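You operate a simulated robot arm through the tools that you are given. There is no shell and no other tool. Be economical: measure what you need, move in short steps, check, and stop when the job is done.

You run a simulated two-armed robot. Do the job below in one go: nothing can be reset, and whatever is moved stays where it is left.

TASK
Pick up the sugar shaker with one hand, pass it to the other hand and put it on the shelf under the chip table. Take the clear prep jug and leave it on the top of the long steel table. Take the teal rag on the top of the wall steel table and put it away on the top shelf of the paper rack. Take the yellow oil bottle from the top of the wall steel table and leave it on the free stretch of the wrapping board. Fetch the green scouring pad and set it on top of the sleeve of flour tortillas. Take the steel cup and leave it on the bottom shelf of the dry goods rack. Fetch the white water bottle and stand it on the top of the corner steel table. Do these in any order. Set down upright: sugar shaker, clear prep jug, yellow oil bottle, white water bottle.

The check looks at the end state, three seconds after you hand in, the way a careful person would. Anything else that was tipped, shoved, dropped, spilled or broken makes it a failure.

THE ROBOT
Two 7-joint arms with two-finger parallel grippers on one trunk, on a base that drives. Base frame: it is fixed to the floor where the robot stands at the start and does not move with it; the origin is under the middle of the robot, x ahead of it, y to its left, z up. Readings come in m, degrees, newtons and seconds.
The left shoulder is at the start at [0.05, 0.168, 1.107], the right one opposite. Places, roughly: bottom shelf of the dry goods rack [-5.2, -2.5, 0.4]; clear prep jug (14x9x13 cm) [-9.2, 3.7, 0.9]; free stretch of the wrapping board [-7.8, 0.6, 0.9]; green scouring pad (9x7x7 cm) [-5.4, -1.1, 0.8]; shelf under the chip table [-2.4, -2.2, 0.2]; sleeve of flour tortillas (15x15x8 cm) [-5.3, -2.2, 1.2]; steel cup (10x9x8 cm) [-2.6, -1.1, 0.9]; sugar shaker (7x7x10 cm) [0.5, 0.1, 0.9]; teal rag (11x9x5 cm) [-9.9, 2.5, 0.9]; top of the corner steel table [0.7, -0.2, 0.9]; top of the long steel table [-7.3, 3.7, 0.9]; top shelf of the paper rack [-9.8, -4.9, 1.2]; white water bottle (7x7x20 cm) [-2, 0.7, 0.9]; yellow oil bottle (7x7x20 cm) [-10, 2.3, 1]. Payload 1.57 kg a hand.
Tool frame (each hand has its own): the origin (TCP) lies between the finger pads and is the grasp point; the fingertips stand 0.03 m ahead of it; z points along the fingers, y is the line along which they close. Largest opening 0.08 m; finger width 0.017, thickness 0.012; the body of the gripper, 0.04 by 0.082 m, starts 0.08 m behind the TCP.
Orientation is told as [roll, pitch, yaw] about the base's x, y, z axes, in that order, counted from this pose: with the fingers straight down and closing along the base's y, the tool's x points along the base's -x, its y along +y and its z along -z.

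THE INTERFACE
- The arms move only by the tool apply_moves. It takes "left_deltas", "right_deltas" or both (then of equal length, played together; a hand with none holds still); each is a list of rows, each a list of 6 numbers: the shift along the base's x, y, z in m, then the turn, a rotation vector about the base's x, y, z in degrees. In form: [[dx, dy, dz, rx, ry, rz], ...]. A call has 1 to 20 rows; each row is the pose to reach, as a shift and turn from the pose commanded when the call began. "left_hand" and "right_hand" are, for a hand that has rows, the gripper command, from -1 (shut) to 1 (fully open), values between in proportion, set as the call begins (left out, the last holds). Rows are played at 5 a second. More than 0.05 m and 8.6 degrees between two rows, or a gripper value outside its range, and nothing of the call is played. A pose out of reach is approached as far as the arm can. The call stops where the force on the tool passes 40 N (or 10 N more than at its start, if that is more) or the arm is blocked; 0.2 s more then pass. The fingers move at their own pace (about 0.045 m/s each) and stop on an object; they squeeze with about 39 N. The grip force told is the motor's: it shows also when the fingers shut on nothing. Time passes only in rows, and 0.2 s behind the last, so rows that repeat a pose let the fingers close. The reply holds the time, the measured pose of the TCP, the force on the tool along the base axes, the opening and the grip force, in the units named above and with some noise, with the torque about the TCP (base axes, N m) and any sound that the robot's microphone picked up, and new pictures: "pictures" is both (left out), scene, wrist or none (wrist: the cameras of the hands that moved).
- Cameras (640 x 400 px; columns grow to the right, rows downward): "scene" is now at [0.1265, 0.0214, 1.3225]; the picture's right is [0.25, -0.97, 0.00], its down [-0.51, -0.13, -0.85] and it looks along [0.82, 0.21, -0.53] (base axes); focal length 271 px, centre (320, 200). "left" rides on the left gripper at [0.072, 0.007, -0.122] in its tool frame; the picture's right is [-0.09, 1.00, 0.00], its down [-0.84, -0.08, -0.54] and it looks along [-0.54, -0.05, 0.84] (tool axes); focal length 238 px, centre (320, 200). "right" rides on the right gripper at [0.072, -0.007, -0.122] in its tool frame; the picture's right is [0.09, 1.00, 0.00], its down [-0.84, 0.08, -0.54] and it looks along [-0.54, 0.05, 0.84] (tool axes); focal length 238 px, centre (320, 200). There is no depth. A picture from a camera that has moved, and an enlarged one, comes with that camera's place and axes in the base frame and with its lens.
- raise_lower(by): slides the trunk up (or, below 0, down) by that many m; the arms and the scene camera ride with it, the base frame stays. It gives what a move gives, with no picture.
- roll_base(legs): drives the robot by 1 to 6 legs, each [ahead, left, turn to the left] in m, m and degrees, along the robot's own axes; the way and the turn of a leg run together, so that a leg with both is an arc; at most 1.5 m and 180 degrees a leg. The arms and the cameras ride along, it lands a little off, and it stops where it bumps. It gives what a move gives, and a new picture of the scene camera.
- turn_head(pan, tilt): turns the head with the scene camera to pan (to the left, within 80 degrees either way) and tilt (down, from -29 to 69), counted from straight ahead of the robot. It gives what a move gives, and a new picture of the scene camera.
- inspect(camera, box): a new picture of the part [left, top, right, bottom] of that camera's present view, enlarged. The clock stands still meanwhile.
- sign_off(): hands the job in; it is judged then, once.

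Go step by step. Nothing tells you exact positions but the pictures and the camera data: compare them with the known pose of the tool, close in by small moves and look again before you grip or let go. The budget is 217 turns and 260 pictures, counting those below and the enlarged ones. Unless the task says otherwise, let go and move clear before handing in.

The tools are called as name(argument=value, ...) on one line, values as JSON. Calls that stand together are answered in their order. apply_moves: Moves the arms, as the interface text tells. Its arguments: {"type":"object","properties":{"left_deltas":{"type":"array","items":{"type":"array","items":{"type":"number"}}},"left_hand":{"type":"number"},"right_deltas":{"type":"array","items":{"type":"array","items":{"type":"number"}}},"right_hand":{"type":"number"},"pictures":{"type":"string","enum":["both","scene","wrist","none"]}},"required":[]} The other tools are called the same way: raise_lower (by) slides the trunk up or down; roll_base (legs) drives the base; turn_head (pan, tilt) turns the head that bears the scene camera; inspect (camera, box) takes an enlarged picture of a part of a camera's view; sign_off () hands the job in.

At the start:

```text
time: 0.0
left_tcp_pos: [0.4541, 0.3393, 1.162]
left_orientation: [0.0, 0.0, 0.0]
left_force: [0.5, -0.3, -0.1]
left_torque: [0.0, 0.01, -0.01]
left_grip_width: 0.0803
left_grasp_force: 0.0
right_tcp_pos: [0.4072, -0.0504, 1.1904]
right_orientation: [-0.1, -0.1, 0.0]
right_force: [0.1, 0.7, 0.5]
right_torque: [0.01, 0.03, 0.0]
right_grip_width: 0.0802
right_grasp_force: 0.1
trunk travel left (down, up): [-0.275, 0.168]
robot x, y, heading: [0.0025, 0.0005, 0.2]
head pan, tilt: [14.5, 32.0]
```

scene: 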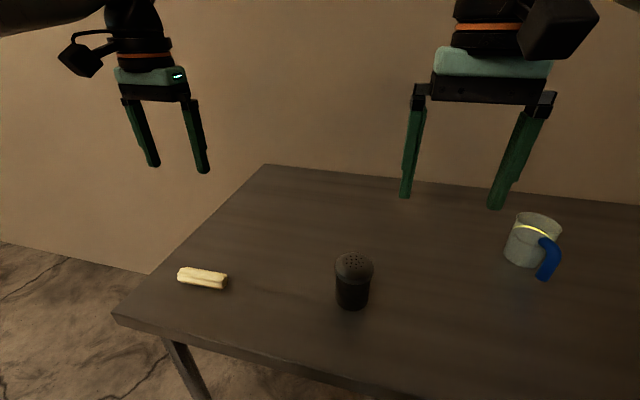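
right: 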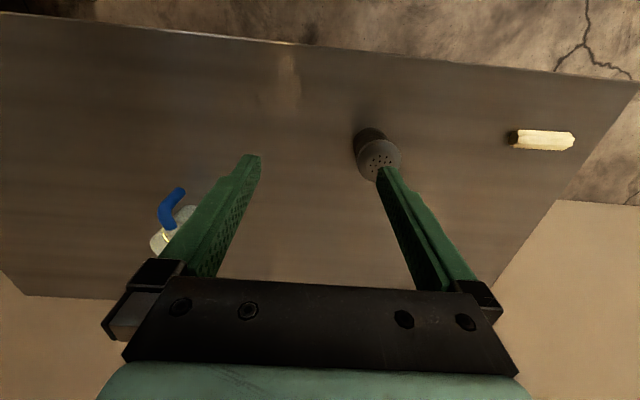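
left: 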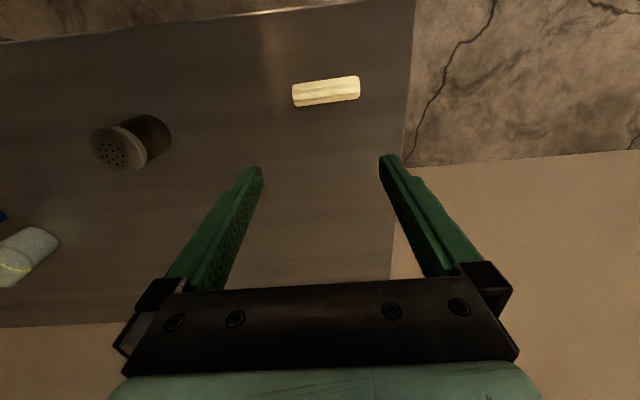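

The shaker stands at about (0.478, 0.051), with its top near z 0.97 as all three cameras agree. I bring the right hand over it and look again.

apply_moves(right_deltas=[[0.018, 0.025, -0.03, 0, 0, 0], [0.036, 0.05, -0.06, 0, 0, 0], [0.054, 0.075, -0.09, 0, 0, 0], [0.071, 0.101, -0.12, 0, 0, 0], [0.071, 0.101, -0.12, 0, 0, 0]], right_hand=1, pictures="both")

```text
time: 1.2
left_tcp_pos: [0.4534, 0.3398, 1.163]
left_orientation: [0.0, 0.1, 0.1]
left_force: [-0.3, -0.3, 0.2]
left_torque: [0.0, -0.02, 0.02]
left_grip_width: 0.0801
left_grasp_force: 0.1
right_tcp_pos: [0.4809, 0.0531, 1.0744]
right_orientation: [0.0, 0.1, 0.1]
right_force: [0.1, -0.8, -0.1]
right_torque: [-0.03, 0.01, 0.02]
right_grip_width: 0.0799
right_grasp_force: 0.1
trunk travel left (down, up): [-0.275, 0.168]
robot x, y, heading: [-0.002, 0.0027, -0.1]
head pan, tilt: [14.5, 32.0]
camera scene: at [0.1264, 0.0211, 1.3225], right [0.25, -0.97, 0.0], down [-0.51, -0.13, -0.85], along [0.82, 0.21, -0.53], focal length 271 px, centre (320, 200)
camera right: at [0.4087, 0.0472, 1.1959], right [-0.09, 1.0, 0.0], down [0.84, 0.08, 0.54], along [0.54, 0.05, -0.84], focal length 238 px, centre (320, 200)
```

scene: 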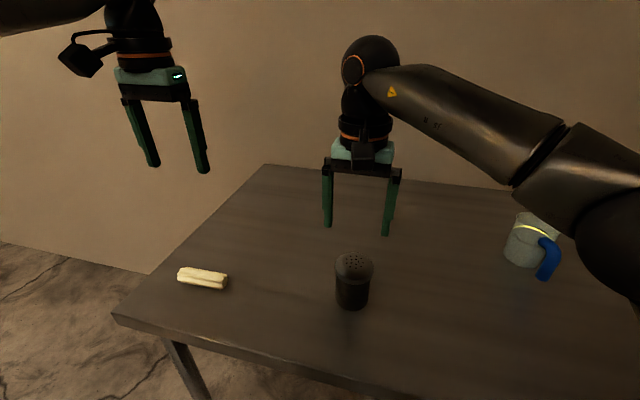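
right: 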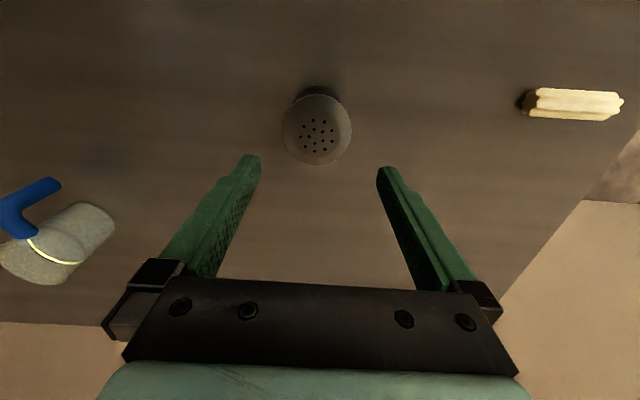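

The shaker sits centred between the fingers, about 4 mm nearer than the tool. I go down around its top part for a shallow grip.

apply_moves(right_deltas=[[-0.004, -0.003, -0.04, 0, 0, 0], [-0.004, -0.003, -0.08, 0, 0, 0], [-0.004, -0.003, -0.1, 0, 0, 0], [-0.004, -0.003, -0.12, 0, 0, 0], [-0.004, -0.003, -0.12, 0, 0, 0]], pictures="both")

```text
time: 2.4
left_tcp_pos: [0.4526, 0.34, 1.1626]
left_orientation: [0.0, 0.1, 0.0]
left_force: [0.2, 0.3, 0.7]
left_torque: [0.0, -0.01, -0.02]
left_grip_width: 0.0803
left_grasp_force: 0.1
right_tcp_pos: [0.4731, 0.0482, 0.9511]
right_orientation: [0.0, 0.0, 0.0]
right_force: [-1.2, -0.3, 0.1]
right_torque: [0.05, 0.01, 0.01]
right_grip_width: 0.0802
right_grasp_force: 0.0
trunk travel left (down, up): [-0.275, 0.168]
robot x, y, heading: [-0.0015, 0.0014, -0.1]
head pan, tilt: [14.5, 32.0]
camera scene: at [0.1264, 0.0214, 1.3225], right [0.25, -0.97, 0.0], down [-0.51, -0.13, -0.85], along [0.82, 0.21, -0.53], focal length 271 px, centre (320, 200)
camera right: at [0.402, 0.0429, 1.0725], right [-0.09, 1.0, 0.0], down [0.84, 0.08, 0.54], along [0.54, 0.05, -0.84], focal length 238 px, centre (320, 200)
```

scene: 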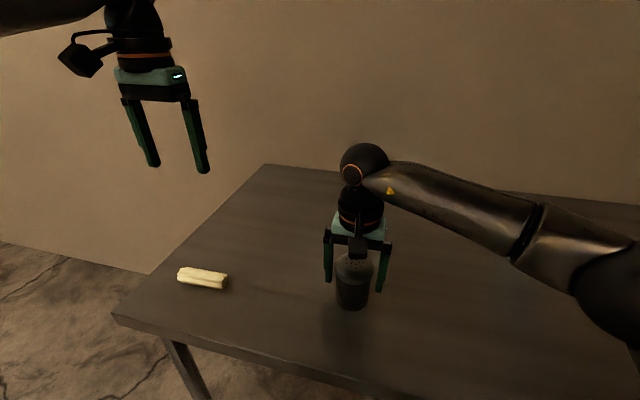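
right: 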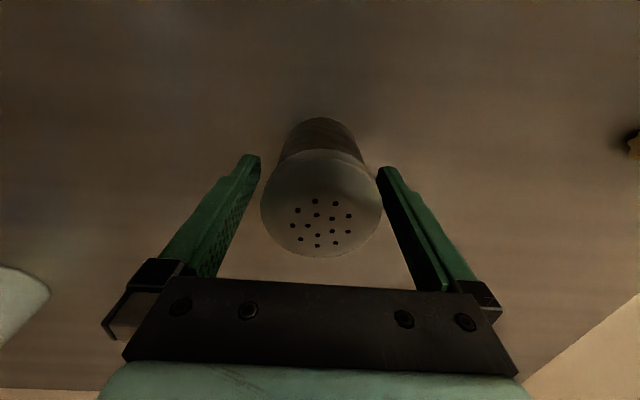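

The shaker is between the fingers, so I grip it and lift it a little.

apply_moves(right_deltas=[[0, 0, 0, 0, 0, 0], [0, 0, 0, 0, 0, 0], [0, 0, 0, 0, 0, 0], [0, 0, 0, 0, 0, 0], [0, 0, 0.03, 0, 0, 0], [0, 0, 0.07, 0, 0, 0], [0, 0, 0.11, 0, 0, 0], [0, 0, 0.15, 0, 0, 0]], right_hand=-1, pictures="both")

turn_head(pan=80, tilt=15)

turn_head(pan=-80, tilt=15)

```text
time: 4.2
left_tcp_pos: [0.4542, 0.3403, 1.162]
left_orientation: [0.0, 0.1, -0.1]
left_force: [0.2, 0.3, -0.1]
left_torque: [0.0, -0.03, -0.03]
left_grip_width: 0.0799
left_grasp_force: 0.1
right_tcp_pos: [0.4752, 0.0517, 1.1013]
right_orientation: [0.1, 0.0, 0.0]
right_force: [-0.6, -0.5, -2.4]
right_torque: [-0.01, 0.02, 0.0]
right_grip_width: 0.0644
right_grasp_force: 39.0
trunk travel left (down, up): [-0.275, 0.168]
robot x, y, heading: [0.0016, -0.0013, 0.1]
head pan, tilt: [14.5, 32.0]
camera scene: at [0.1262, 0.0217, 1.3225], right [0.25, -0.97, 0.0], down [-0.51, -0.13, -0.85], along [0.82, 0.21, -0.53], focal length 271 px, centre (320, 200)
camera right: at [0.4035, 0.0442, 1.2221], right [-0.09, 1.0, 0.0], down [0.84, 0.08, 0.54], along [0.54, 0.05, -0.84], focal length 238 px, centre (320, 200)
```

scene: 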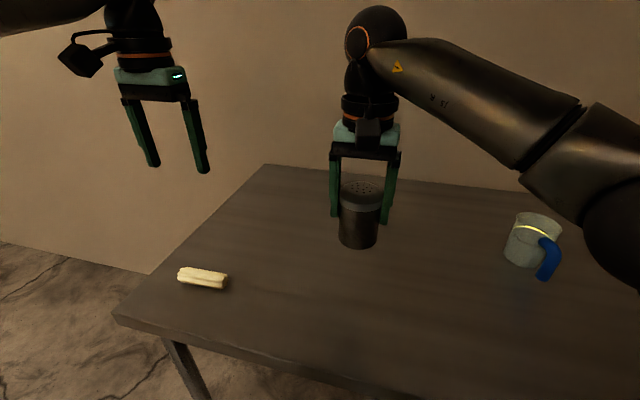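
right: 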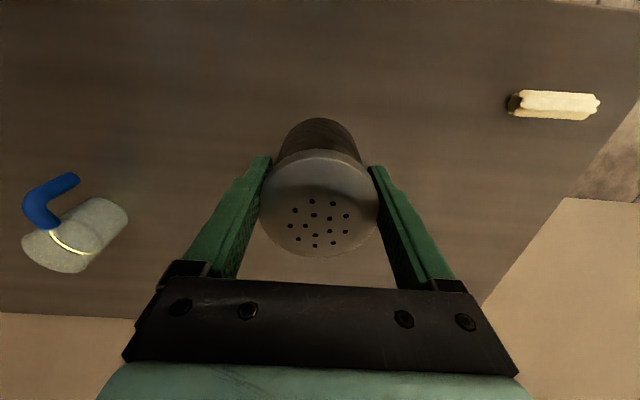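

```text
time: 5.6
left_tcp_pos: [0.4538, 0.3386, 1.1621]
left_orientation: [0.0, 0.0, 0.0]
left_force: [0.4, 0.0, 0.5]
left_torque: [-0.01, 0.0, 0.0]
left_grip_width: 0.0799
left_grasp_force: 0.1
right_tcp_pos: [0.476, 0.0495, 1.1]
right_orientation: [0.0, 0.0, 0.0]
right_force: [-0.4, -0.5, -1.7]
right_torque: [0.01, -0.01, -0.02]
right_grip_width: 0.0641
right_grasp_force: 39.5
trunk travel left (down, up): [-0.275, 0.168]
robot x, y, heading: [-0.0007, 0.0023, -0.1]
head pan, tilt: [80.0, 15.0]
camera scene: at [0.0561, 0.091, 1.3497], right [0.98, -0.17, 0.0], down [-0.05, -0.26, -0.97], along [0.17, 0.95, -0.26], focal length 271 px, centre (320, 200)
```

scene: 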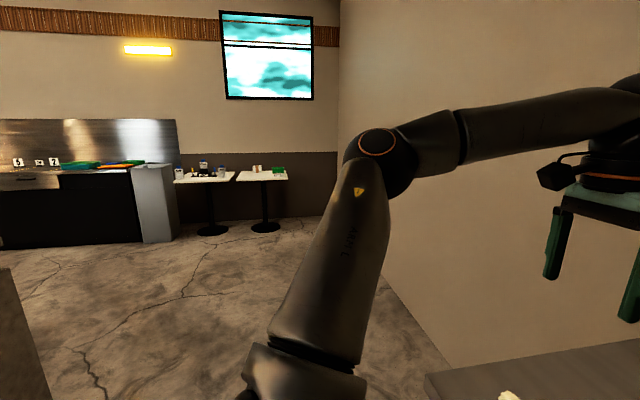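

```text
time: 8.0
left_tcp_pos: [0.4538, 0.3406, 1.1627]
left_orientation: [0.0, 0.1, 0.0]
left_force: [-0.2, 0.0, -0.2]
left_torque: [0.0, 0.0, -0.01]
left_grip_width: 0.0801
left_grasp_force: 0.0
right_tcp_pos: [0.4755, 0.0498, 1.1001]
right_orientation: [0.0, 0.0, 0.0]
right_force: [0.2, -0.7, -2.9]
right_torque: [-0.01, 0.08, 0.03]
right_grip_width: 0.0644
right_grasp_force: 39.4
trunk travel left (down, up): [-0.275, 0.168]
robot x, y, heading: [-0.0001, -0.0, 0.0]
head pan, tilt: [-80.0, 15.0]
camera scene: at [0.0561, -0.093, 1.3498], right [-0.98, -0.17, 0.0], down [-0.05, 0.25, -0.97], along [0.17, -0.95, -0.26], focal length 271 px, centre (320, 200)
```

scene: 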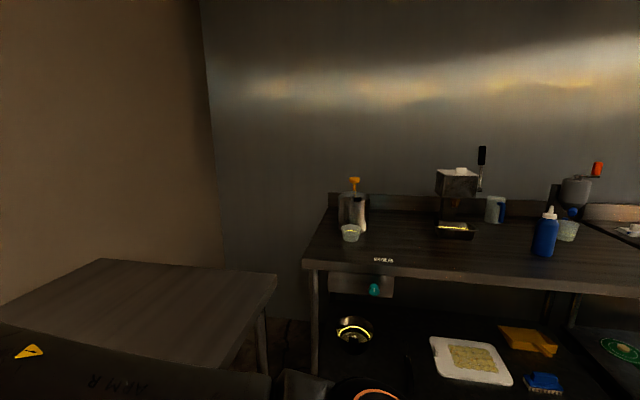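

The shaker is held firmly, with a table row along the right wall and another piece to the left. I back off the corner table and turn round to see the room.

turn_head(pan=0, tilt=20)

roll_base(legs=[[-0.35, 0, 0], [0, 0, 90]])

roll_base(legs=[[0, 0, 80]])

roll_base(legs=[[0, 0, 55]])

```text
time: 9.6
left_tcp_pos: [0.4535, 0.3392, 1.1634]
left_orientation: [0.0, 0.0, 0.1]
left_force: [0.1, 0.9, 0.0]
left_torque: [-0.03, -0.02, -0.02]
left_grip_width: 0.0798
left_grasp_force: 0.1
right_tcp_pos: [0.4757, 0.0506, 1.099]
right_orientation: [-0.1, 0.0, 0.0]
right_force: [0.1, -0.3, -3.2]
right_torque: [0.0, -0.05, 0.02]
right_grip_width: 0.0639
right_grasp_force: 38.8
trunk travel left (down, up): [-0.275, 0.168]
robot x, y, heading: [0.0002, -0.003, -0.1]
head pan, tilt: [0.0, 20.0]
camera scene: at [0.133, -0.001, 1.3416], right [0.0, -1.0, 0.0], down [-0.34, 0.0, -0.94], along [0.94, 0.0, -0.34], focal length 271 px, centre (320, 200)
```

scene: 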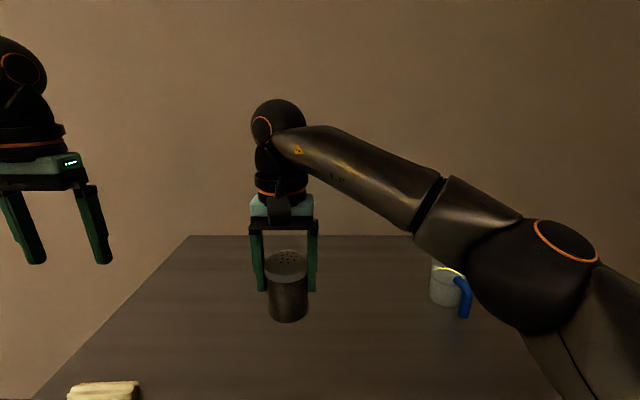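

```text
time: 15.6
left_tcp_pos: [-0.6773, 0.4536, 1.1633]
left_orientation: [0.0, 0.0, 89.9]
left_force: [1.5, -0.4, 0.3]
left_torque: [-0.04, 0.01, 0.01]
left_grip_width: 0.0799
left_grasp_force: 0.1
right_tcp_pos: [-0.3873, 0.4749, 1.0999]
right_orientation: [0.1, 0.0, 89.7]
right_force: [-0.5, -0.1, -2.5]
right_torque: [0.01, -0.02, 0.01]
right_grip_width: 0.0639
right_grasp_force: 38.8
trunk travel left (down, up): [-0.275, 0.168]
robot x, y, heading: [-0.3373, -0.0027, 89.7]
head pan, tilt: [0.0, 20.0]
camera scene: at [-0.3386, 0.131, 1.3416], right [1.0, 0.0, 0.0], down [0.0, -0.34, -0.94], along [0.0, 0.94, -0.34], focal length 271 px, centre (320, 200)
```

scene: 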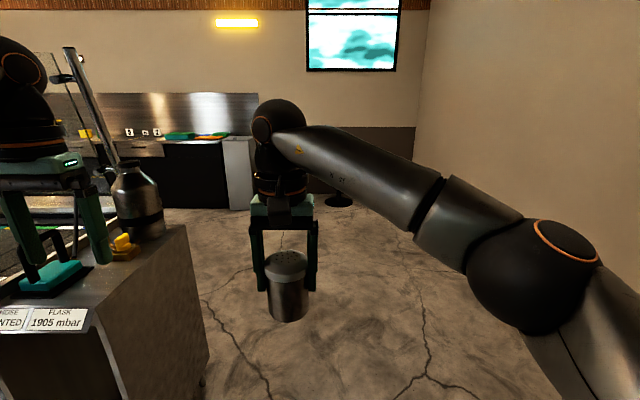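

```text
time: 19.3
left_tcp_pos: [-0.8519, -0.2428, 1.1627]
left_orientation: [0.1, 0.0, 168.3]
left_force: [-0.7, -0.1, 0.3]
left_torque: [0.02, 0.0, 0.01]
left_grip_width: 0.0799
left_grasp_force: 0.1
right_tcp_pos: [-0.8147, 0.047, 1.1005]
right_orientation: [0.0, 0.0, 168.4]
right_force: [-0.2, -0.7, -1.9]
right_torque: [0.0, -0.01, -0.02]
right_grip_width: 0.0636
right_grasp_force: 39.3
trunk travel left (down, up): [-0.275, 0.168]
robot x, y, heading: [-0.3421, 0.0007, 168.4]
head pan, tilt: [0.0, 20.0]
camera scene: at [-0.4694, 0.0246, 1.3416], right [0.2, 0.98, 0.0], down [0.34, -0.07, -0.94], along [-0.92, 0.19, -0.34], focal length 271 px, centre (320, 200)
```

scene: 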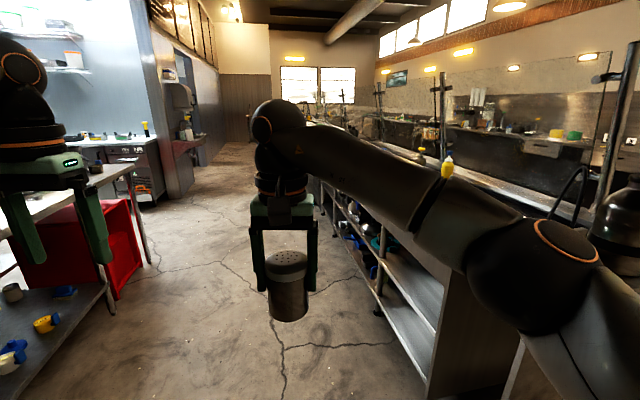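

```text
time: 22.3
left_tcp_pos: [-0.4196, -0.5631, 1.1627]
left_orientation: [0.0, 0.0, -135.0]
left_force: [0.5, 0.1, 0.2]
left_torque: [-0.01, -0.01, -0.02]
left_grip_width: 0.0802
left_grasp_force: 0.0
right_tcp_pos: [-0.6394, -0.3737, 1.1013]
right_orientation: [0.1, 0.1, -135.0]
right_force: [0.0, 0.7, -2.3]
right_torque: [0.03, -0.01, 0.04]
right_grip_width: 0.0634
right_grasp_force: 39.1
trunk travel left (down, up): [-0.275, 0.168]
robot x, y, heading: [-0.3365, -0.0024, -135.1]
head pan, tilt: [0.0, 20.0]
camera scene: at [-0.4331, -0.0965, 1.3416], right [-0.71, 0.71, 0.0], down [0.24, 0.24, -0.94], along [-0.67, -0.66, -0.34], focal length 271 px, centre (320, 200)
```

scene: 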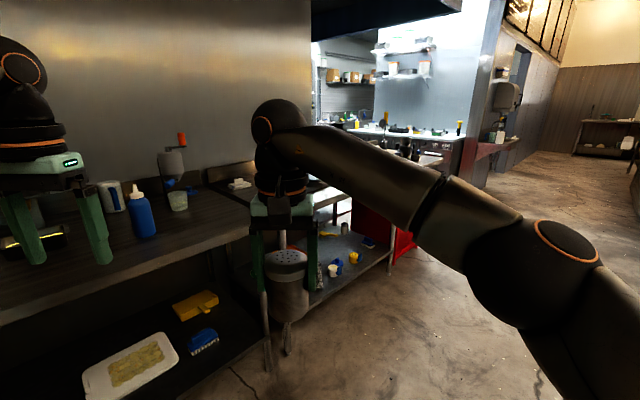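

The chip table with its lower shelf lies ahead to the right of this view. I drive down the aisle a bit and look at it from closer.

roll_base(legs=[[0, 0, -45], [0.9, 0.0, 0], [0, 0, 50]])

```text
time: 31.2
left_tcp_pos: [-1.2607, -0.5533, 1.1617]
left_orientation: [-0.1, 0.0, -131.3]
left_force: [-0.1, 0.5, 0.0]
left_torque: [-0.01, -0.02, -0.01]
left_grip_width: 0.0801
left_grasp_force: 0.1
right_tcp_pos: [-1.4944, -0.3781, 1.1007]
right_orientation: [0.0, 0.0, -131.2]
right_force: [-0.5, 0.2, -2.4]
right_torque: [0.0, 0.02, 0.0]
right_grip_width: 0.0637
right_grasp_force: 39.2
trunk travel left (down, up): [-0.275, 0.168]
robot x, y, heading: [-1.2184, 0.0132, -131.4]
head pan, tilt: [0.0, 20.0]
camera scene: at [-1.3051, -0.0886, 1.3416], right [-0.75, 0.66, 0.0], down [0.23, 0.26, -0.94], along [-0.62, -0.71, -0.34], focal length 271 px, centre (320, 200)
```

scene: 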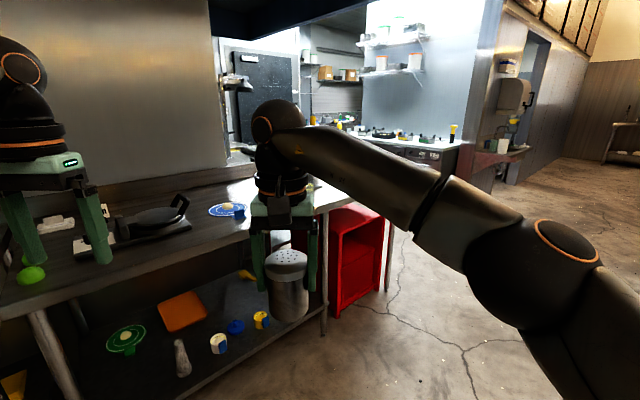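

That front table (edge y ≈ -1, ending near x ≈ -2.1) seems not to be the chip table, which lies behind. I drive further on to look past it.

roll_base(legs=[[0, 0, -48.6], [1.2, 0.0, 0], [0, 0, 70]])

turn_head(pan=40, tilt=25)

```text
time: 42.5
left_tcp_pos: [-2.2518, -0.5224, 1.1626]
left_orientation: [0.0, 0.0, -111.8]
left_force: [-0.1, 0.0, 0.3]
left_torque: [0.01, -0.01, -0.02]
left_grip_width: 0.0801
left_grasp_force: 0.0
right_tcp_pos: [-2.5286, -0.4355, 1.1002]
right_orientation: [0.1, 0.0, -111.7]
right_force: [0.8, 0.0, -2.1]
right_torque: [0.0, -0.01, -0.01]
right_grip_width: 0.0635
right_grasp_force: 39.1
trunk travel left (down, up): [-0.275, 0.168]
robot x, y, heading: [-2.4005, 0.0233, -112.0]
head pan, tilt: [0.0, 20.0]
camera scene: at [-2.4483, -0.0993, 1.3416], right [-0.93, 0.37, 0.0], down [0.13, 0.32, -0.94], along [-0.35, -0.87, -0.34], focal length 271 px, centre (320, 200)
```

scene: 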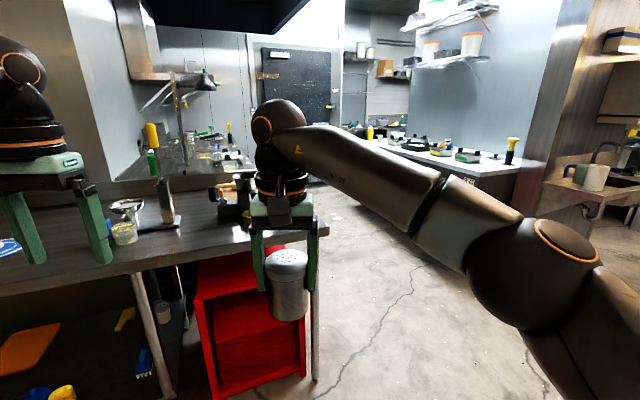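

```text
time: 43.5
left_tcp_pos: [-2.2514, -0.5211, 1.1618]
left_orientation: [0.0, 0.1, -111.7]
left_force: [0.2, -0.6, -0.1]
left_torque: [-0.01, 0.01, 0.02]
left_grip_width: 0.0799
left_grasp_force: 0.1
right_tcp_pos: [-2.5284, -0.4348, 1.1]
right_orientation: [0.0, 0.0, -111.8]
right_force: [0.3, -0.3, -3.0]
right_torque: [0.02, -0.01, -0.03]
right_grip_width: 0.0633
right_grasp_force: 39.2
trunk travel left (down, up): [-0.275, 0.168]
robot x, y, heading: [-2.3959, 0.0233, -111.7]
head pan, tilt: [40.0, 25.0]
camera scene: at [-2.3851, -0.1004, 1.3335], right [-0.95, -0.31, 0.0], down [-0.13, 0.4, -0.91], along [0.28, -0.86, -0.42], focal length 271 px, centre (320, 200)
```

scene: 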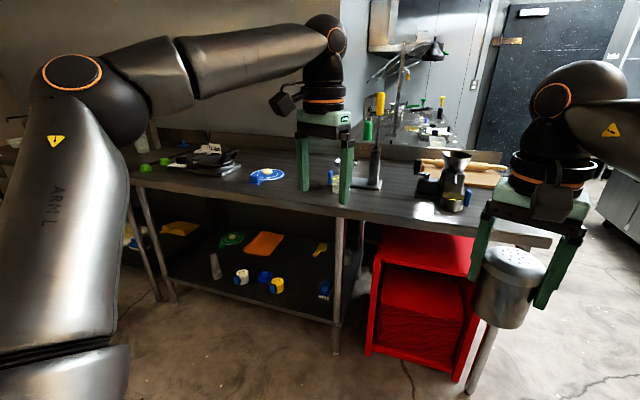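

The bench behind this one fits the chip table, reached round the end at x ≈ -2.95. I drive round into the kitchen and look.

inspect(camera="scene", box=[370, 80, 530, 240])

turn_head(pan=35, tilt=22)

roll_base(legs=[[0, 0, -68.3], [1.15, 0.0, 0], [0, 0, 88], [0.8, 0, 0]])

```text
2.50 times, centred on (450, 160) of scene
camera zoom: at [-2.3851, -0.1004, 1.3335], right [-0.95, -0.31, 0.0], down [-0.13, 0.4, -0.91], along [0.28, -0.86, -0.42], focal length 679 px, centre (-5, 300)
```

zoom: 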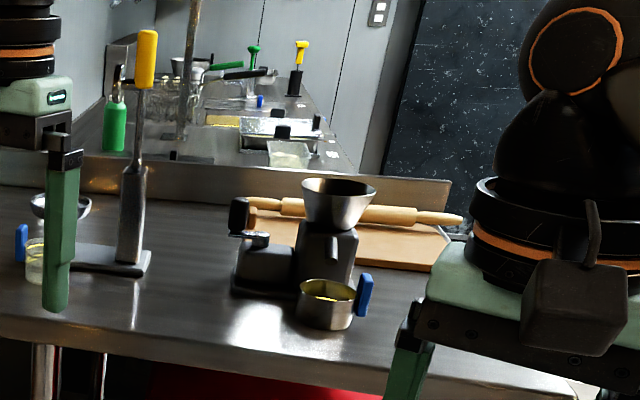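

```text
time: 44.2
left_tcp_pos: [-2.2517, -0.5214, 1.1633]
left_orientation: [0.0, 0.0, -111.7]
left_force: [-0.1, 0.1, 0.4]
left_torque: [0.03, -0.02, -0.02]
left_grip_width: 0.08
left_grasp_force: 0.0
right_tcp_pos: [-2.529, -0.4361, 1.0999]
right_orientation: [0.0, -0.1, -111.7]
right_force: [-0.3, 0.3, -1.3]
right_torque: [0.04, -0.03, 0.0]
right_grip_width: 0.0629
right_grasp_force: 39.2
trunk travel left (down, up): [-0.275, 0.168]
robot x, y, heading: [-2.3986, 0.0278, -111.8]
head pan, tilt: [35.0, 22.0]
camera scene: at [-2.3926, -0.1032, 1.3383], right [-0.97, -0.23, 0.0], down [-0.09, 0.36, -0.93], along [0.21, -0.9, -0.37], focal length 271 px, centre (320, 200)
```

scene: 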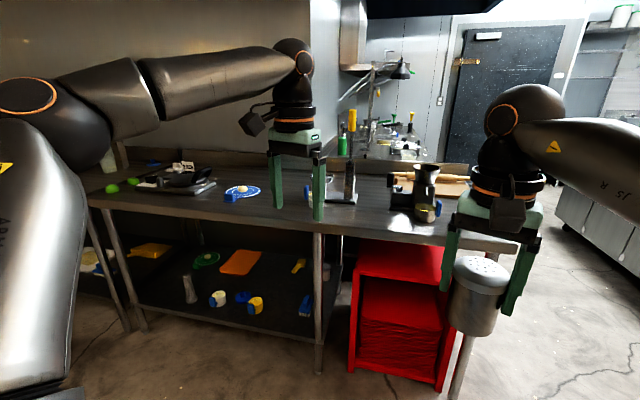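

```text
time: 60.5
left_tcp_pos: [-3.2152, -1.2747, 1.1622]
left_orientation: [0.0, 0.1, -90.5]
left_force: [-0.8, 0.2, 0.2]
left_torque: [0.02, 0.02, 0.03]
left_grip_width: 0.0802
left_grasp_force: 0.0
right_tcp_pos: [-3.5049, -1.2943, 1.1007]
right_orientation: [0.0, 0.0, -90.5]
right_force: [-1.2, 0.3, -1.3]
right_torque: [0.03, -0.02, 0.0]
right_grip_width: 0.0632
right_grasp_force: 38.8
trunk travel left (down, up): [-0.275, 0.168]
robot x, y, heading: [-3.5496, -0.8193, -90.7]
head pan, tilt: [35.0, 22.0]
camera scene: at [-3.499, -0.9358, 1.3383], right [-0.82, -0.57, 0.0], down [-0.21, 0.31, -0.93], along [0.53, -0.76, -0.38], focal length 271 px, centre (320, 200)
```

scene: 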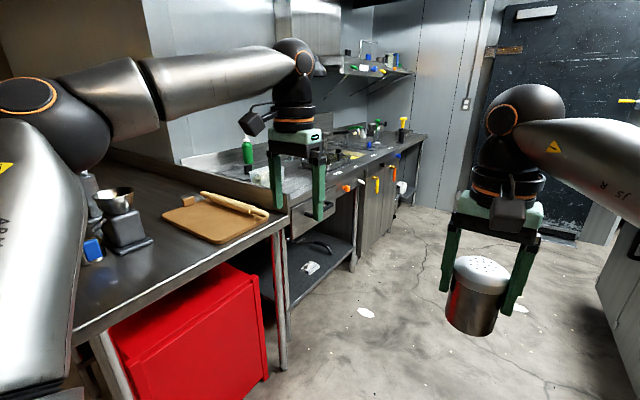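

The chip table faces the aisle with its front edge at x ≈ -2.8, and its low shelf lies between y -1.6 and about -2.5. I drive in front of it and face it.

roll_base(legs=[[1.25, 0, 0], [0, 0, 90.7]])

raise_lower(by=-0.27)

turn_head(pan=0, tilt=30)

```text
time: 70.7
left_tcp_pos: [-3.1069, -1.7634, 1.162]
left_orientation: [0.0, 0.0, -2.2]
left_force: [-0.3, 0.3, -0.4]
left_torque: [0.02, 0.03, 0.0]
left_grip_width: 0.08
left_grasp_force: 0.0
right_tcp_pos: [-3.0949, -2.0536, 1.0996]
right_orientation: [0.0, 0.0, -2.2]
right_force: [-0.2, 0.3, -1.7]
right_torque: [-0.02, -0.01, 0.01]
right_grip_width: 0.0633
right_grasp_force: 39.4
trunk travel left (down, up): [-0.275, 0.168]
robot x, y, heading: [-3.5725, -2.0865, -2.3]
head pan, tilt: [35.0, 22.0]
camera scene: at [-3.4554, -2.0375, 1.3384], right [0.54, -0.84, 0.0], down [-0.32, -0.2, -0.93], along [0.78, 0.5, -0.37], focal length 271 px, centre (320, 200)
```

scene: 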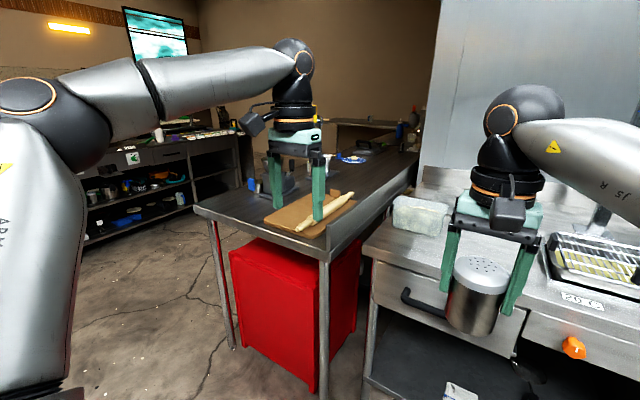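

```text
time: 73.4
left_tcp_pos: [-3.1073, -1.7635, 0.8919]
left_orientation: [0.0, 0.1, -2.2]
left_force: [0.3, 0.4, 1.0]
left_torque: [-0.02, -0.01, 0.02]
left_grip_width: 0.0798
left_grasp_force: 0.1
right_tcp_pos: [-3.0955, -2.054, 0.8311]
right_orientation: [0.0, 0.0, -2.1]
right_force: [1.1, 0.1, -2.3]
right_torque: [-0.01, 0.01, 0.0]
right_grip_width: 0.0633
right_grasp_force: 38.6
trunk travel left (down, up): [-0.005, 0.438]
robot x, y, heading: [-3.5742, -2.0843, -2.2]
head pan, tilt: [35.0, 22.0]
```

```text
time: 74.4
left_tcp_pos: [-3.1063, -1.7637, 0.8918]
left_orientation: [-0.1, 0.0, -2.1]
left_force: [0.1, -0.6, 0.7]
left_torque: [-0.01, -0.03, 0.02]
left_grip_width: 0.08
left_grasp_force: 0.0
right_tcp_pos: [-3.0958, -2.0534, 0.8312]
right_orientation: [0.0, 0.1, -2.2]
right_force: [0.3, -0.7, -2.7]
right_torque: [0.0, 0.0, 0.0]
right_grip_width: 0.0631
right_grasp_force: 38.5
trunk travel left (down, up): [-0.005, 0.438]
robot x, y, heading: [-3.5754, -2.0845, -2.3]
head pan, tilt: [0.0, 30.0]
camera scene: at [-3.443, -2.0913, 1.0556], right [-0.04, -1.0, 0.0], down [-0.5, 0.02, -0.87], along [0.87, -0.03, -0.5], focal length 271 px, centre (320, 200)
```

scene: 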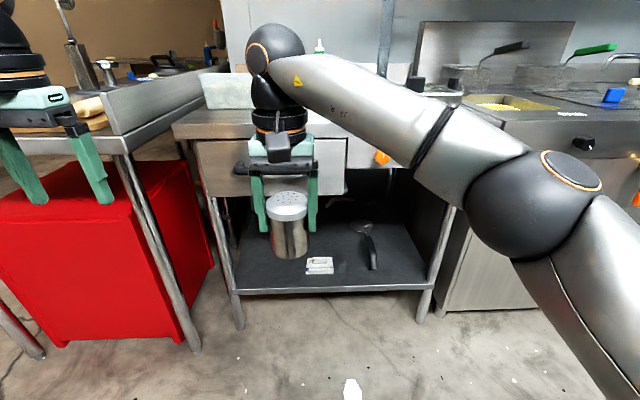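

The shelf runs y -1.77 to -2.56 from x ≈ -2.69 inward at z ≈ 0.23, and its left part near y -1.95 is free. For the hand-over I lower both hands and tilt the left one to point forward and 30° down.

apply_moves(left_deltas=[[-0.006, 0, -0.02, -0.3, -7.5, 0], [-0.012, 0, -0.04, -0.6, -15, 0], [-0.018, 0, -0.06, -0.9, -22.5, 0], [-0.024, 0, -0.08, -1.2, -30, 0], [-0.03, 0, -0.1, -1.5, -37.5, 0], [-0.036, 0, -0.12, -1.8, -45, 0], [-0.042, 0, -0.14, -2.0, -52.5, 0], [-0.0515, 0, -0.174, -2.3, -60, 0], [-0.0515, 0, -0.174, -2.3, -60, 0]], right_deltas=[[0.004, 0.008, -0.014, 0, 0, 0], [0.008, 0.017, -0.028, 0, 0, 0], [0.012, 0.026, -0.042, 0, 0, 0], [0.016, 0.034, -0.056, 0, 0, 0], [0.02, 0.043, -0.07, 0, 0, 0], [0.024, 0.052, -0.084, 0, 0, 0], [0.028, 0.06, -0.098, 0, 0, 0], [0.0327, 0.069, -0.11, 0, 0, 0], [0.0327, 0.069, -0.11, 0, 0, 0]], left_hand=1, pictures="both")

```text
time: 76.4
left_tcp_pos: [-3.1427, -1.7569, 0.7177]
left_orientation: [0.1, -60.1, -2.2]
left_force: [-0.4, -0.3, 0.0]
left_torque: [-0.04, 0.02, 0.02]
left_grip_width: 0.0799
left_grasp_force: 0.1
left hand out of reach, approached as far as the arm can: row 8, 9
right_tcp_pos: [-3.0644, -2.0026, 0.7328]
right_orientation: [0.1, 0.0, -2.2]
right_force: [-0.1, 0.2, -3.2]
right_torque: [0.03, 0.0, 0.02]
right_grip_width: 0.0632
right_grasp_force: 39.1
right hand out of reach, approached as far as the arm can: row 7, 8, 9
trunk travel left (down, up): [-0.005, 0.438]
robot x, y, heading: [-3.5725, -2.0857, -2.4]
head pan, tilt: [0.0, 30.0]
camera scene: at [-3.4431, -2.0913, 1.0556], right [-0.04, -1.0, 0.0], down [-0.5, 0.02, -0.87], along [0.87, -0.03, -0.5], focal length 271 px, centre (320, 200)
camera right: at [-3.1367, -2.0054, 0.8532], right [-0.05, 1.0, 0.0], down [0.84, 0.04, 0.54], along [0.54, 0.03, -0.84], focal length 238 px, centre (320, 200)
camera left: at [-3.2825, -1.7456, 0.7148], right [0.08, 0.99, 0.08], down [-0.06, -0.08, 1.0], along [0.99, -0.09, 0.05], focal length 238 px, centre (320, 200)
```

scene: 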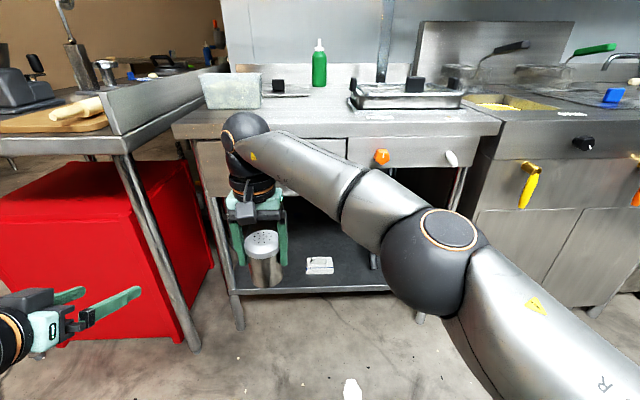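
right: 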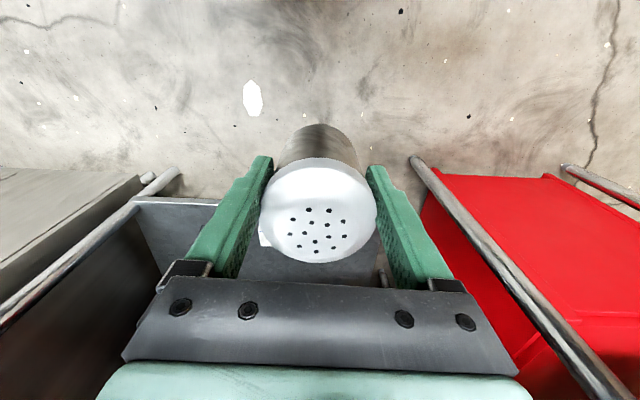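
left: 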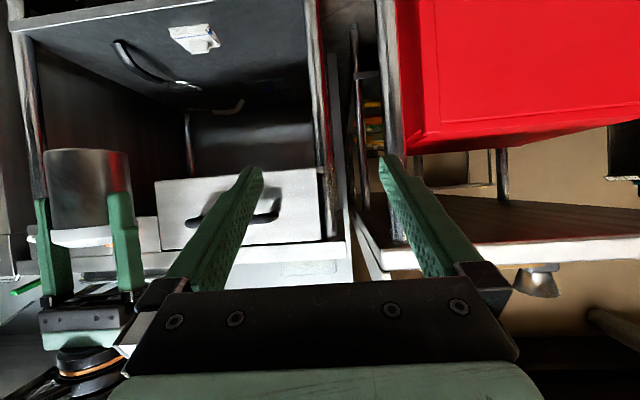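

The left hand cannot pull back straight, so I let it come in diagonally from the left, turned 45° inward, to a point 11 cm short of the shaker's lower part.

apply_moves(left_deltas=[[0.002, -0.03, 0.002, 0, 0, -7.5], [0.004, -0.06, 0.004, 0, 0, -15], [0.006, -0.09, 0.006, 0, 0, -22.5], [0.008, -0.12, 0.008, 0, 0, -30], [0.01, -0.15, 0.01, 0, 0, -37.5], [0.012, -0.179, 0.012, 0, 0, -45], [0.012, -0.179, 0.012, 0, 0, -45]], pictures="both")

```text
time: 78.0
left_tcp_pos: [-3.1295, -1.9346, 0.7281]
left_orientation: [0.0, -60.0, -47.4]
left_force: [0.4, -0.3, -0.2]
left_torque: [-0.03, -0.02, 0.0]
left_grip_width: 0.08
left_grasp_force: 0.0
right_tcp_pos: [-3.0646, -2.0026, 0.7321]
right_orientation: [0.0, 0.0, -2.2]
right_force: [0.5, 0.1, -1.9]
right_torque: [0.0, 0.02, -0.02]
right_grip_width: 0.0631
right_grasp_force: 39.1
trunk travel left (down, up): [-0.005, 0.438]
robot x, y, heading: [-3.5715, -2.0868, -1.9]
head pan, tilt: [0.0, 30.0]
camera scene: at [-3.443, -2.0913, 1.0555], right [-0.04, -1.0, 0.0], down [-0.5, 0.02, -0.87], along [0.87, -0.03, -0.5], focal length 271 px, centre (320, 200)
camera left: at [-3.2209, -1.8273, 0.7257], right [0.76, 0.64, 0.08], down [-0.09, -0.01, 1.0], along [0.64, -0.77, 0.05], focal length 238 px, centre (320, 200)
```

scene: 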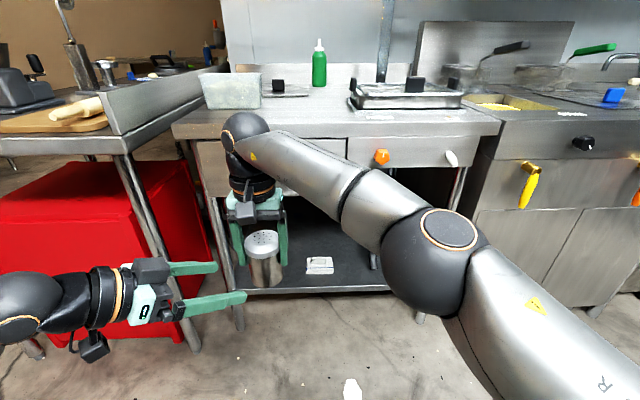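
left: 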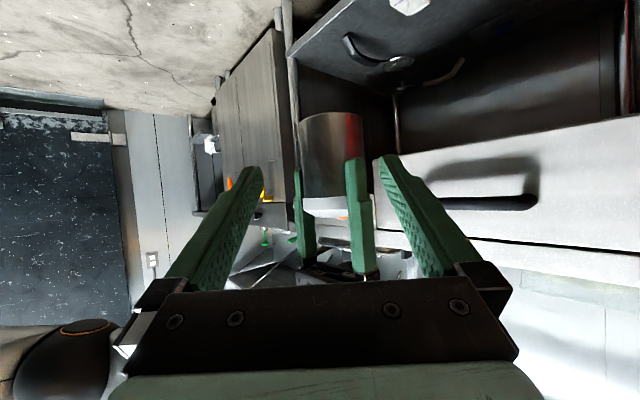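

The shaker's free lower half is centred between the left fingers. I move in along the hand's axis.

apply_moves(left_deltas=[[0.0165, -0.0168, -0.0135, 0, 0, 0], [0.033, -0.0335, -0.027, 0, 0, 0], [0.0495, -0.0502, -0.0405, 0, 0, 0], [0.066, -0.067, -0.054, 0, 0, 0], [0.066, -0.067, -0.054, 0, 0, 0]], pictures="both")

```text
time: 79.2
left_tcp_pos: [-3.0618, -1.9975, 0.6734]
left_orientation: [0.1, -60.1, -47.2]
left_force: [-0.5, -0.1, 0.2]
left_torque: [-0.03, 0.0, -0.01]
left_grip_width: 0.0799
left_grasp_force: 0.1
right_tcp_pos: [-3.0643, -2.0026, 0.7319]
right_orientation: [0.0, 0.1, -2.1]
right_force: [0.3, 0.8, -2.4]
right_torque: [0.01, 0.03, -0.01]
right_grip_width: 0.0631
right_grasp_force: 39.0
trunk travel left (down, up): [-0.005, 0.438]
robot x, y, heading: [-3.5726, -2.0838, -2.6]
head pan, tilt: [0.0, 30.0]
camera scene: at [-3.443, -2.0913, 1.0555], right [-0.04, -1.0, 0.0], down [-0.5, 0.02, -0.87], along [0.87, -0.03, -0.5], focal length 271 px, centre (320, 200)
camera left: at [-3.1525, -1.8905, 0.6717], right [0.76, 0.64, 0.08], down [-0.09, -0.01, 1.0], along [0.64, -0.77, 0.05], focal length 238 px, centre (320, 200)
```

scene: 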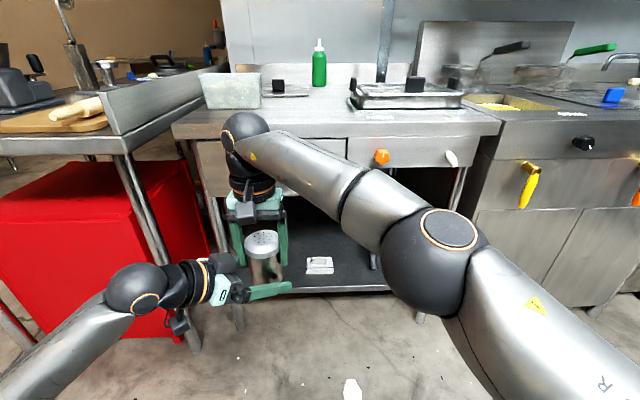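
left: 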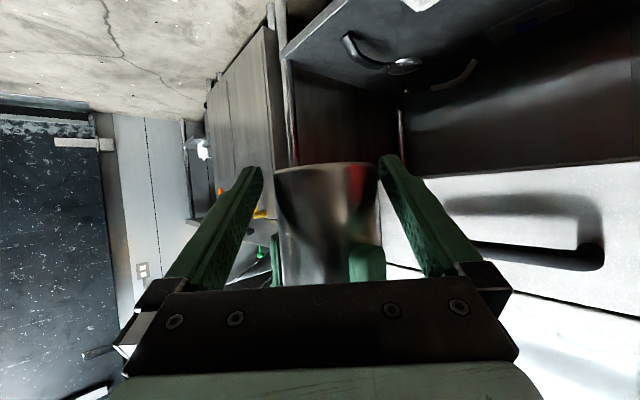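

The shaker sits about 4 mm off centre between the left fingers. I shift that much and close the left hand.

apply_moves(left_deltas=[[0.003, 0.0027, 0, 0, 0, 0], [0.003, 0.0027, 0, 0, 0, 0]], pictures="none")

apply_moves(left_deltas=[[0, 0, 0, 0, 0, 0], [0, 0, 0, 0, 0, 0], [0, 0, 0, 0, 0, 0], [0, 0, 0, 0, 0, 0], [0, 0, 0, 0, 0, 0]], left_hand=-1, pictures="wrist")

```text
time: 79.8
left_tcp_pos: [-3.0595, -1.9962, 0.6748]
left_orientation: [0.0, -60.1, -47.3]
left_force: [-0.6, 0.0, -0.1]
left_torque: [-0.01, -0.02, 0.01]
left_grip_width: 0.0799
left_grasp_force: 0.1
right_tcp_pos: [-3.0644, -2.0023, 0.7318]
right_orientation: [0.2, -0.1, -2.2]
right_force: [0.9, 0.3, -2.1]
right_torque: [0.01, 0.02, 0.0]
right_grip_width: 0.0632
right_grasp_force: 38.8
trunk travel left (down, up): [-0.005, 0.438]
robot x, y, heading: [-3.5744, -2.0827, -2.2]
head pan, tilt: [0.0, 30.0]
```

```text
time: 81.0
left_tcp_pos: [-3.0603, -1.9954, 0.6745]
left_orientation: [-0.1, -60.1, -47.2]
left_force: [0.9, -0.3, 0.2]
left_torque: [-0.06, 0.06, 0.09]
left_grip_width: 0.0645
left_grasp_force: 38.8
right_tcp_pos: [-3.0643, -2.0015, 0.7318]
right_orientation: [0.1, 0.1, -2.3]
right_force: [-2.7, -0.8, -1.3]
right_torque: [0.05, 0.04, -0.06]
right_grip_width: 0.0631
right_grasp_force: 38.8
trunk travel left (down, up): [-0.005, 0.438]
robot x, y, heading: [-3.5717, -2.0879, -2.1]
head pan, tilt: [0.0, 30.0]
camera left: at [-3.1503, -1.8882, 0.672], right [0.76, 0.64, 0.08], down [-0.09, -0.01, 1.0], along [0.64, -0.77, 0.05], focal length 238 px, centre (320, 200)
```

left: 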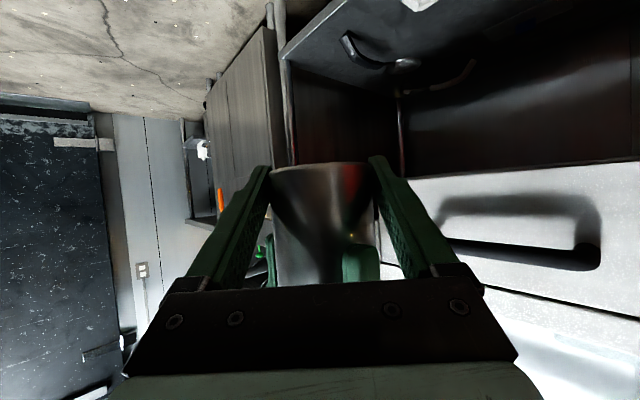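

The left hand has a firm grip. I open the right hand and lift it clear.

apply_moves(right_deltas=[[0, 0, 0, 0, 0, 0], [0, 0, 0, 0, 0, 0], [0, 0, 0.03, 0, 0, 0], [0, 0, 0.07, 0, 0, 0], [0, 0, 0.11, 0, 0, 0], [0, -0.03, 0.15, 0, 0, 0], [0, -0.08, 0.15, 0, 0, 0], [0, -0.13, 0.15, 0, 0, 0], [0, -0.18, 0.15, 0, 0, 0]], right_hand=1, pictures="scene")

```text
time: 83.0
left_tcp_pos: [-3.0596, -1.9944, 0.6747]
left_orientation: [0.0, -60.2, -47.3]
left_force: [0.6, 0.4, -2.2]
left_torque: [-0.03, 0.02, -0.01]
left_grip_width: 0.0651
left_grasp_force: 39.1
right_tcp_pos: [-3.0703, -2.1831, 0.8844]
right_orientation: [0.1, 0.0, -2.3]
right_force: [0.5, -0.6, 0.3]
right_torque: [-0.01, 0.01, 0.02]
right_grip_width: 0.0798
right_grasp_force: 0.0
right hand out of reach, approached as far as the arm can: row 3, 4, 5, 6
trunk travel left (down, up): [-0.005, 0.438]
robot x, y, heading: [-3.5726, -2.0813, -1.9]
head pan, tilt: [0.0, 30.0]
camera scene: at [-3.4431, -2.0911, 1.0555], right [-0.04, -1.0, 0.0], down [-0.5, 0.02, -0.87], along [0.87, -0.03, -0.5], focal length 271 px, centre (320, 200)
```

scene: 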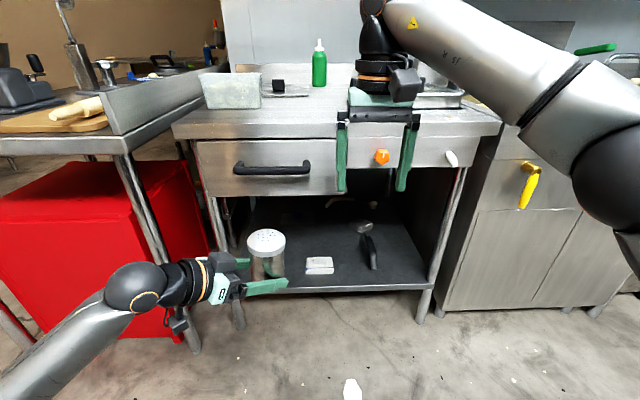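

The left hand alone holds the shaker now. I lower it to shelf height while turning it to point straight ahead, and raise and draw back the right hand so it will clear the table top.

apply_moves(left_deltas=[[0.0, 0, -0.037, 0, 0, 4.5], [0, 0, -0.074, 0, 0, 9], [0, 0, -0.111, 0, 0, 13.5], [0, 0, -0.148, 0, 0, 18], [0, 0, -0.185, 0, 0, 22.5], [0, 0, -0.222, 0, 0, 27], [0, 0, -0.259, 0, 0, 31.5], [0, 0, -0.296, 0, 0, 36], [0, 0, -0.333, 0, 0, 40.5], [0, 0, -0.37, 0, 0, 45], [0, 0, -0.37, 0, 0, 45]], right_deltas=[[-0.015, -0.01, 0.02, 0, 0, 0], [-0.03, -0.02, 0.04, 0, 0, 0], [-0.045, -0.03, 0.06, 0, 0, 0], [-0.06, -0.04, 0.08, 0, 0, 0], [-0.075, -0.05, 0.1, 0, 0, 0], [-0.09, -0.06, 0.12, 0, 0, 0], [-0.1, -0.07, 0.14, 0, 0, 0], [-0.11, -0.08, 0.16, 0, 0, 0], [-0.12, -0.09, 0.18, 0, 0, 0], [-0.13, -0.1, 0.2, 0, 0, 0], [-0.13, -0.1, 0.2, 0, 0, 0]], pictures="both")

```text
time: 85.0
left_tcp_pos: [-3.044, -1.8933, 0.3595]
left_orientation: [21.4, -58.8, -26.2]
left_force: [-0.2, -0.2, -2.6]
left_torque: [0.02, 0.04, 0.01]
left_grip_width: 0.0644
left_grasp_force: 39.3
right_tcp_pos: [-3.1861, -2.2668, 1.0349]
right_orientation: [0.1, -0.1, -2.0]
right_force: [-0.2, -0.6, 0.0]
right_torque: [0.01, -0.06, -0.03]
right_grip_width: 0.08
right_grasp_force: 0.0
right hand out of reach, approached as far as the arm can: row 8, 9
trunk travel left (down, up): [-0.005, 0.438]
robot x, y, heading: [-3.5768, -2.0864, -2.2]
head pan, tilt: [0.0, 30.0]
stopped in row 9 (left hand): the arm was blocked; the commanded pose is now the measured one
camera scene: at [-3.4426, -2.0912, 1.0529], right [-0.04, -1.0, 0.0], down [-0.5, 0.02, -0.87], along [0.86, -0.03, -0.5], focal length 271 px, centre (320, 200)
camera right: at [-3.2587, -2.2708, 1.1566], right [-0.05, 1.0, 0.0], down [0.84, 0.04, 0.54], along [0.54, 0.03, -0.84], focal length 238 px, centre (320, 200)
camera left: at [-3.1821, -1.8683, 0.3564], right [0.17, 0.95, 0.27], down [-0.09, -0.25, 0.96], along [0.98, -0.19, 0.05], focal length 238 px, centre (320, 200)
```

scene: 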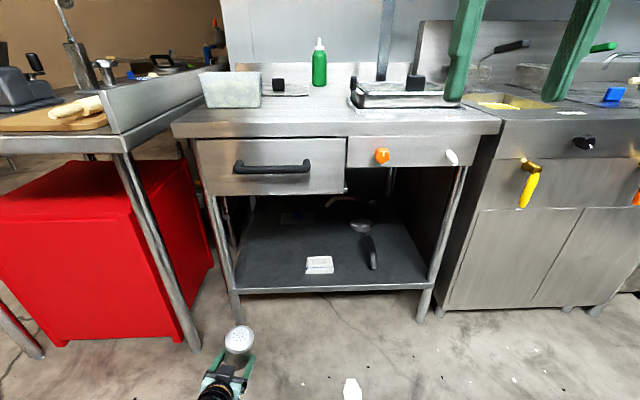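
right: 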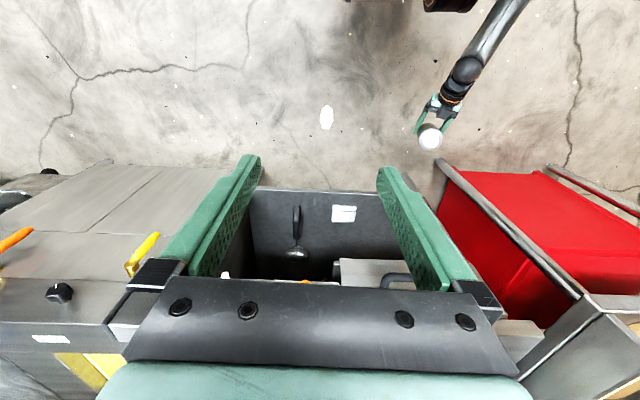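
left: 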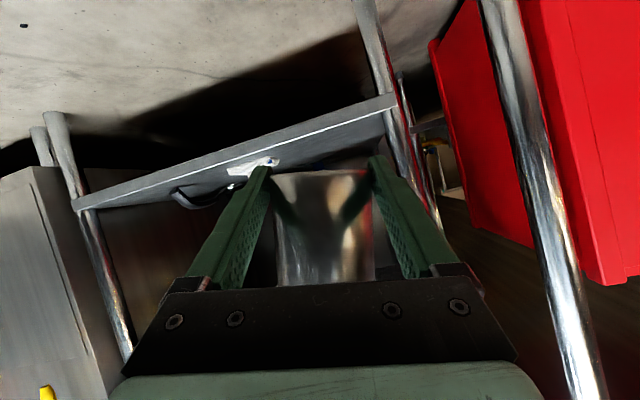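

The left arm was blocked partway and the hand has rolled. I look at the arm to learn what holds it.

turn_head(pan=35, tilt=60)

```text
time: 86.0
left_tcp_pos: [-3.0435, -1.8937, 0.3603]
left_orientation: [21.5, -58.7, -26.1]
left_force: [0.0, 0.0, -2.6]
left_torque: [0.02, 0.06, 0.02]
left_grip_width: 0.0646
left_grasp_force: 39.3
right_tcp_pos: [-3.1858, -2.2663, 1.0385]
right_orientation: [0.1, -0.2, -2.1]
right_force: [0.7, 0.1, -0.5]
right_torque: [0.03, 0.03, 0.01]
right_grip_width: 0.08
right_grasp_force: 0.0
trunk travel left (down, up): [-0.005, 0.438]
robot x, y, heading: [-3.5748, -2.0847, -2.3]
head pan, tilt: [35.0, 60.0]
camera scene: at [-3.4771, -2.0513, 1.0134], right [0.54, -0.84, 0.0], down [-0.73, -0.47, -0.5], along [0.42, 0.27, -0.87], focal length 271 px, centre (320, 200)
```

scene: 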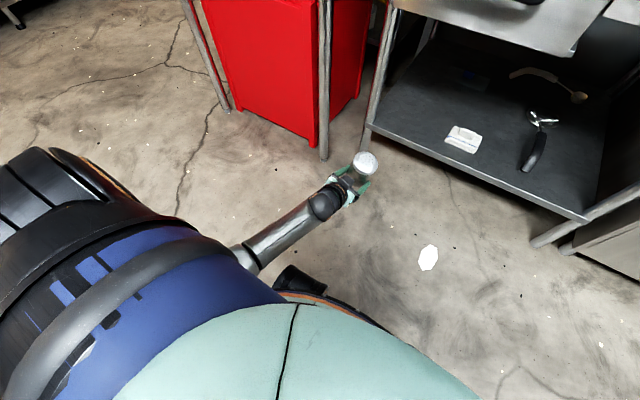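

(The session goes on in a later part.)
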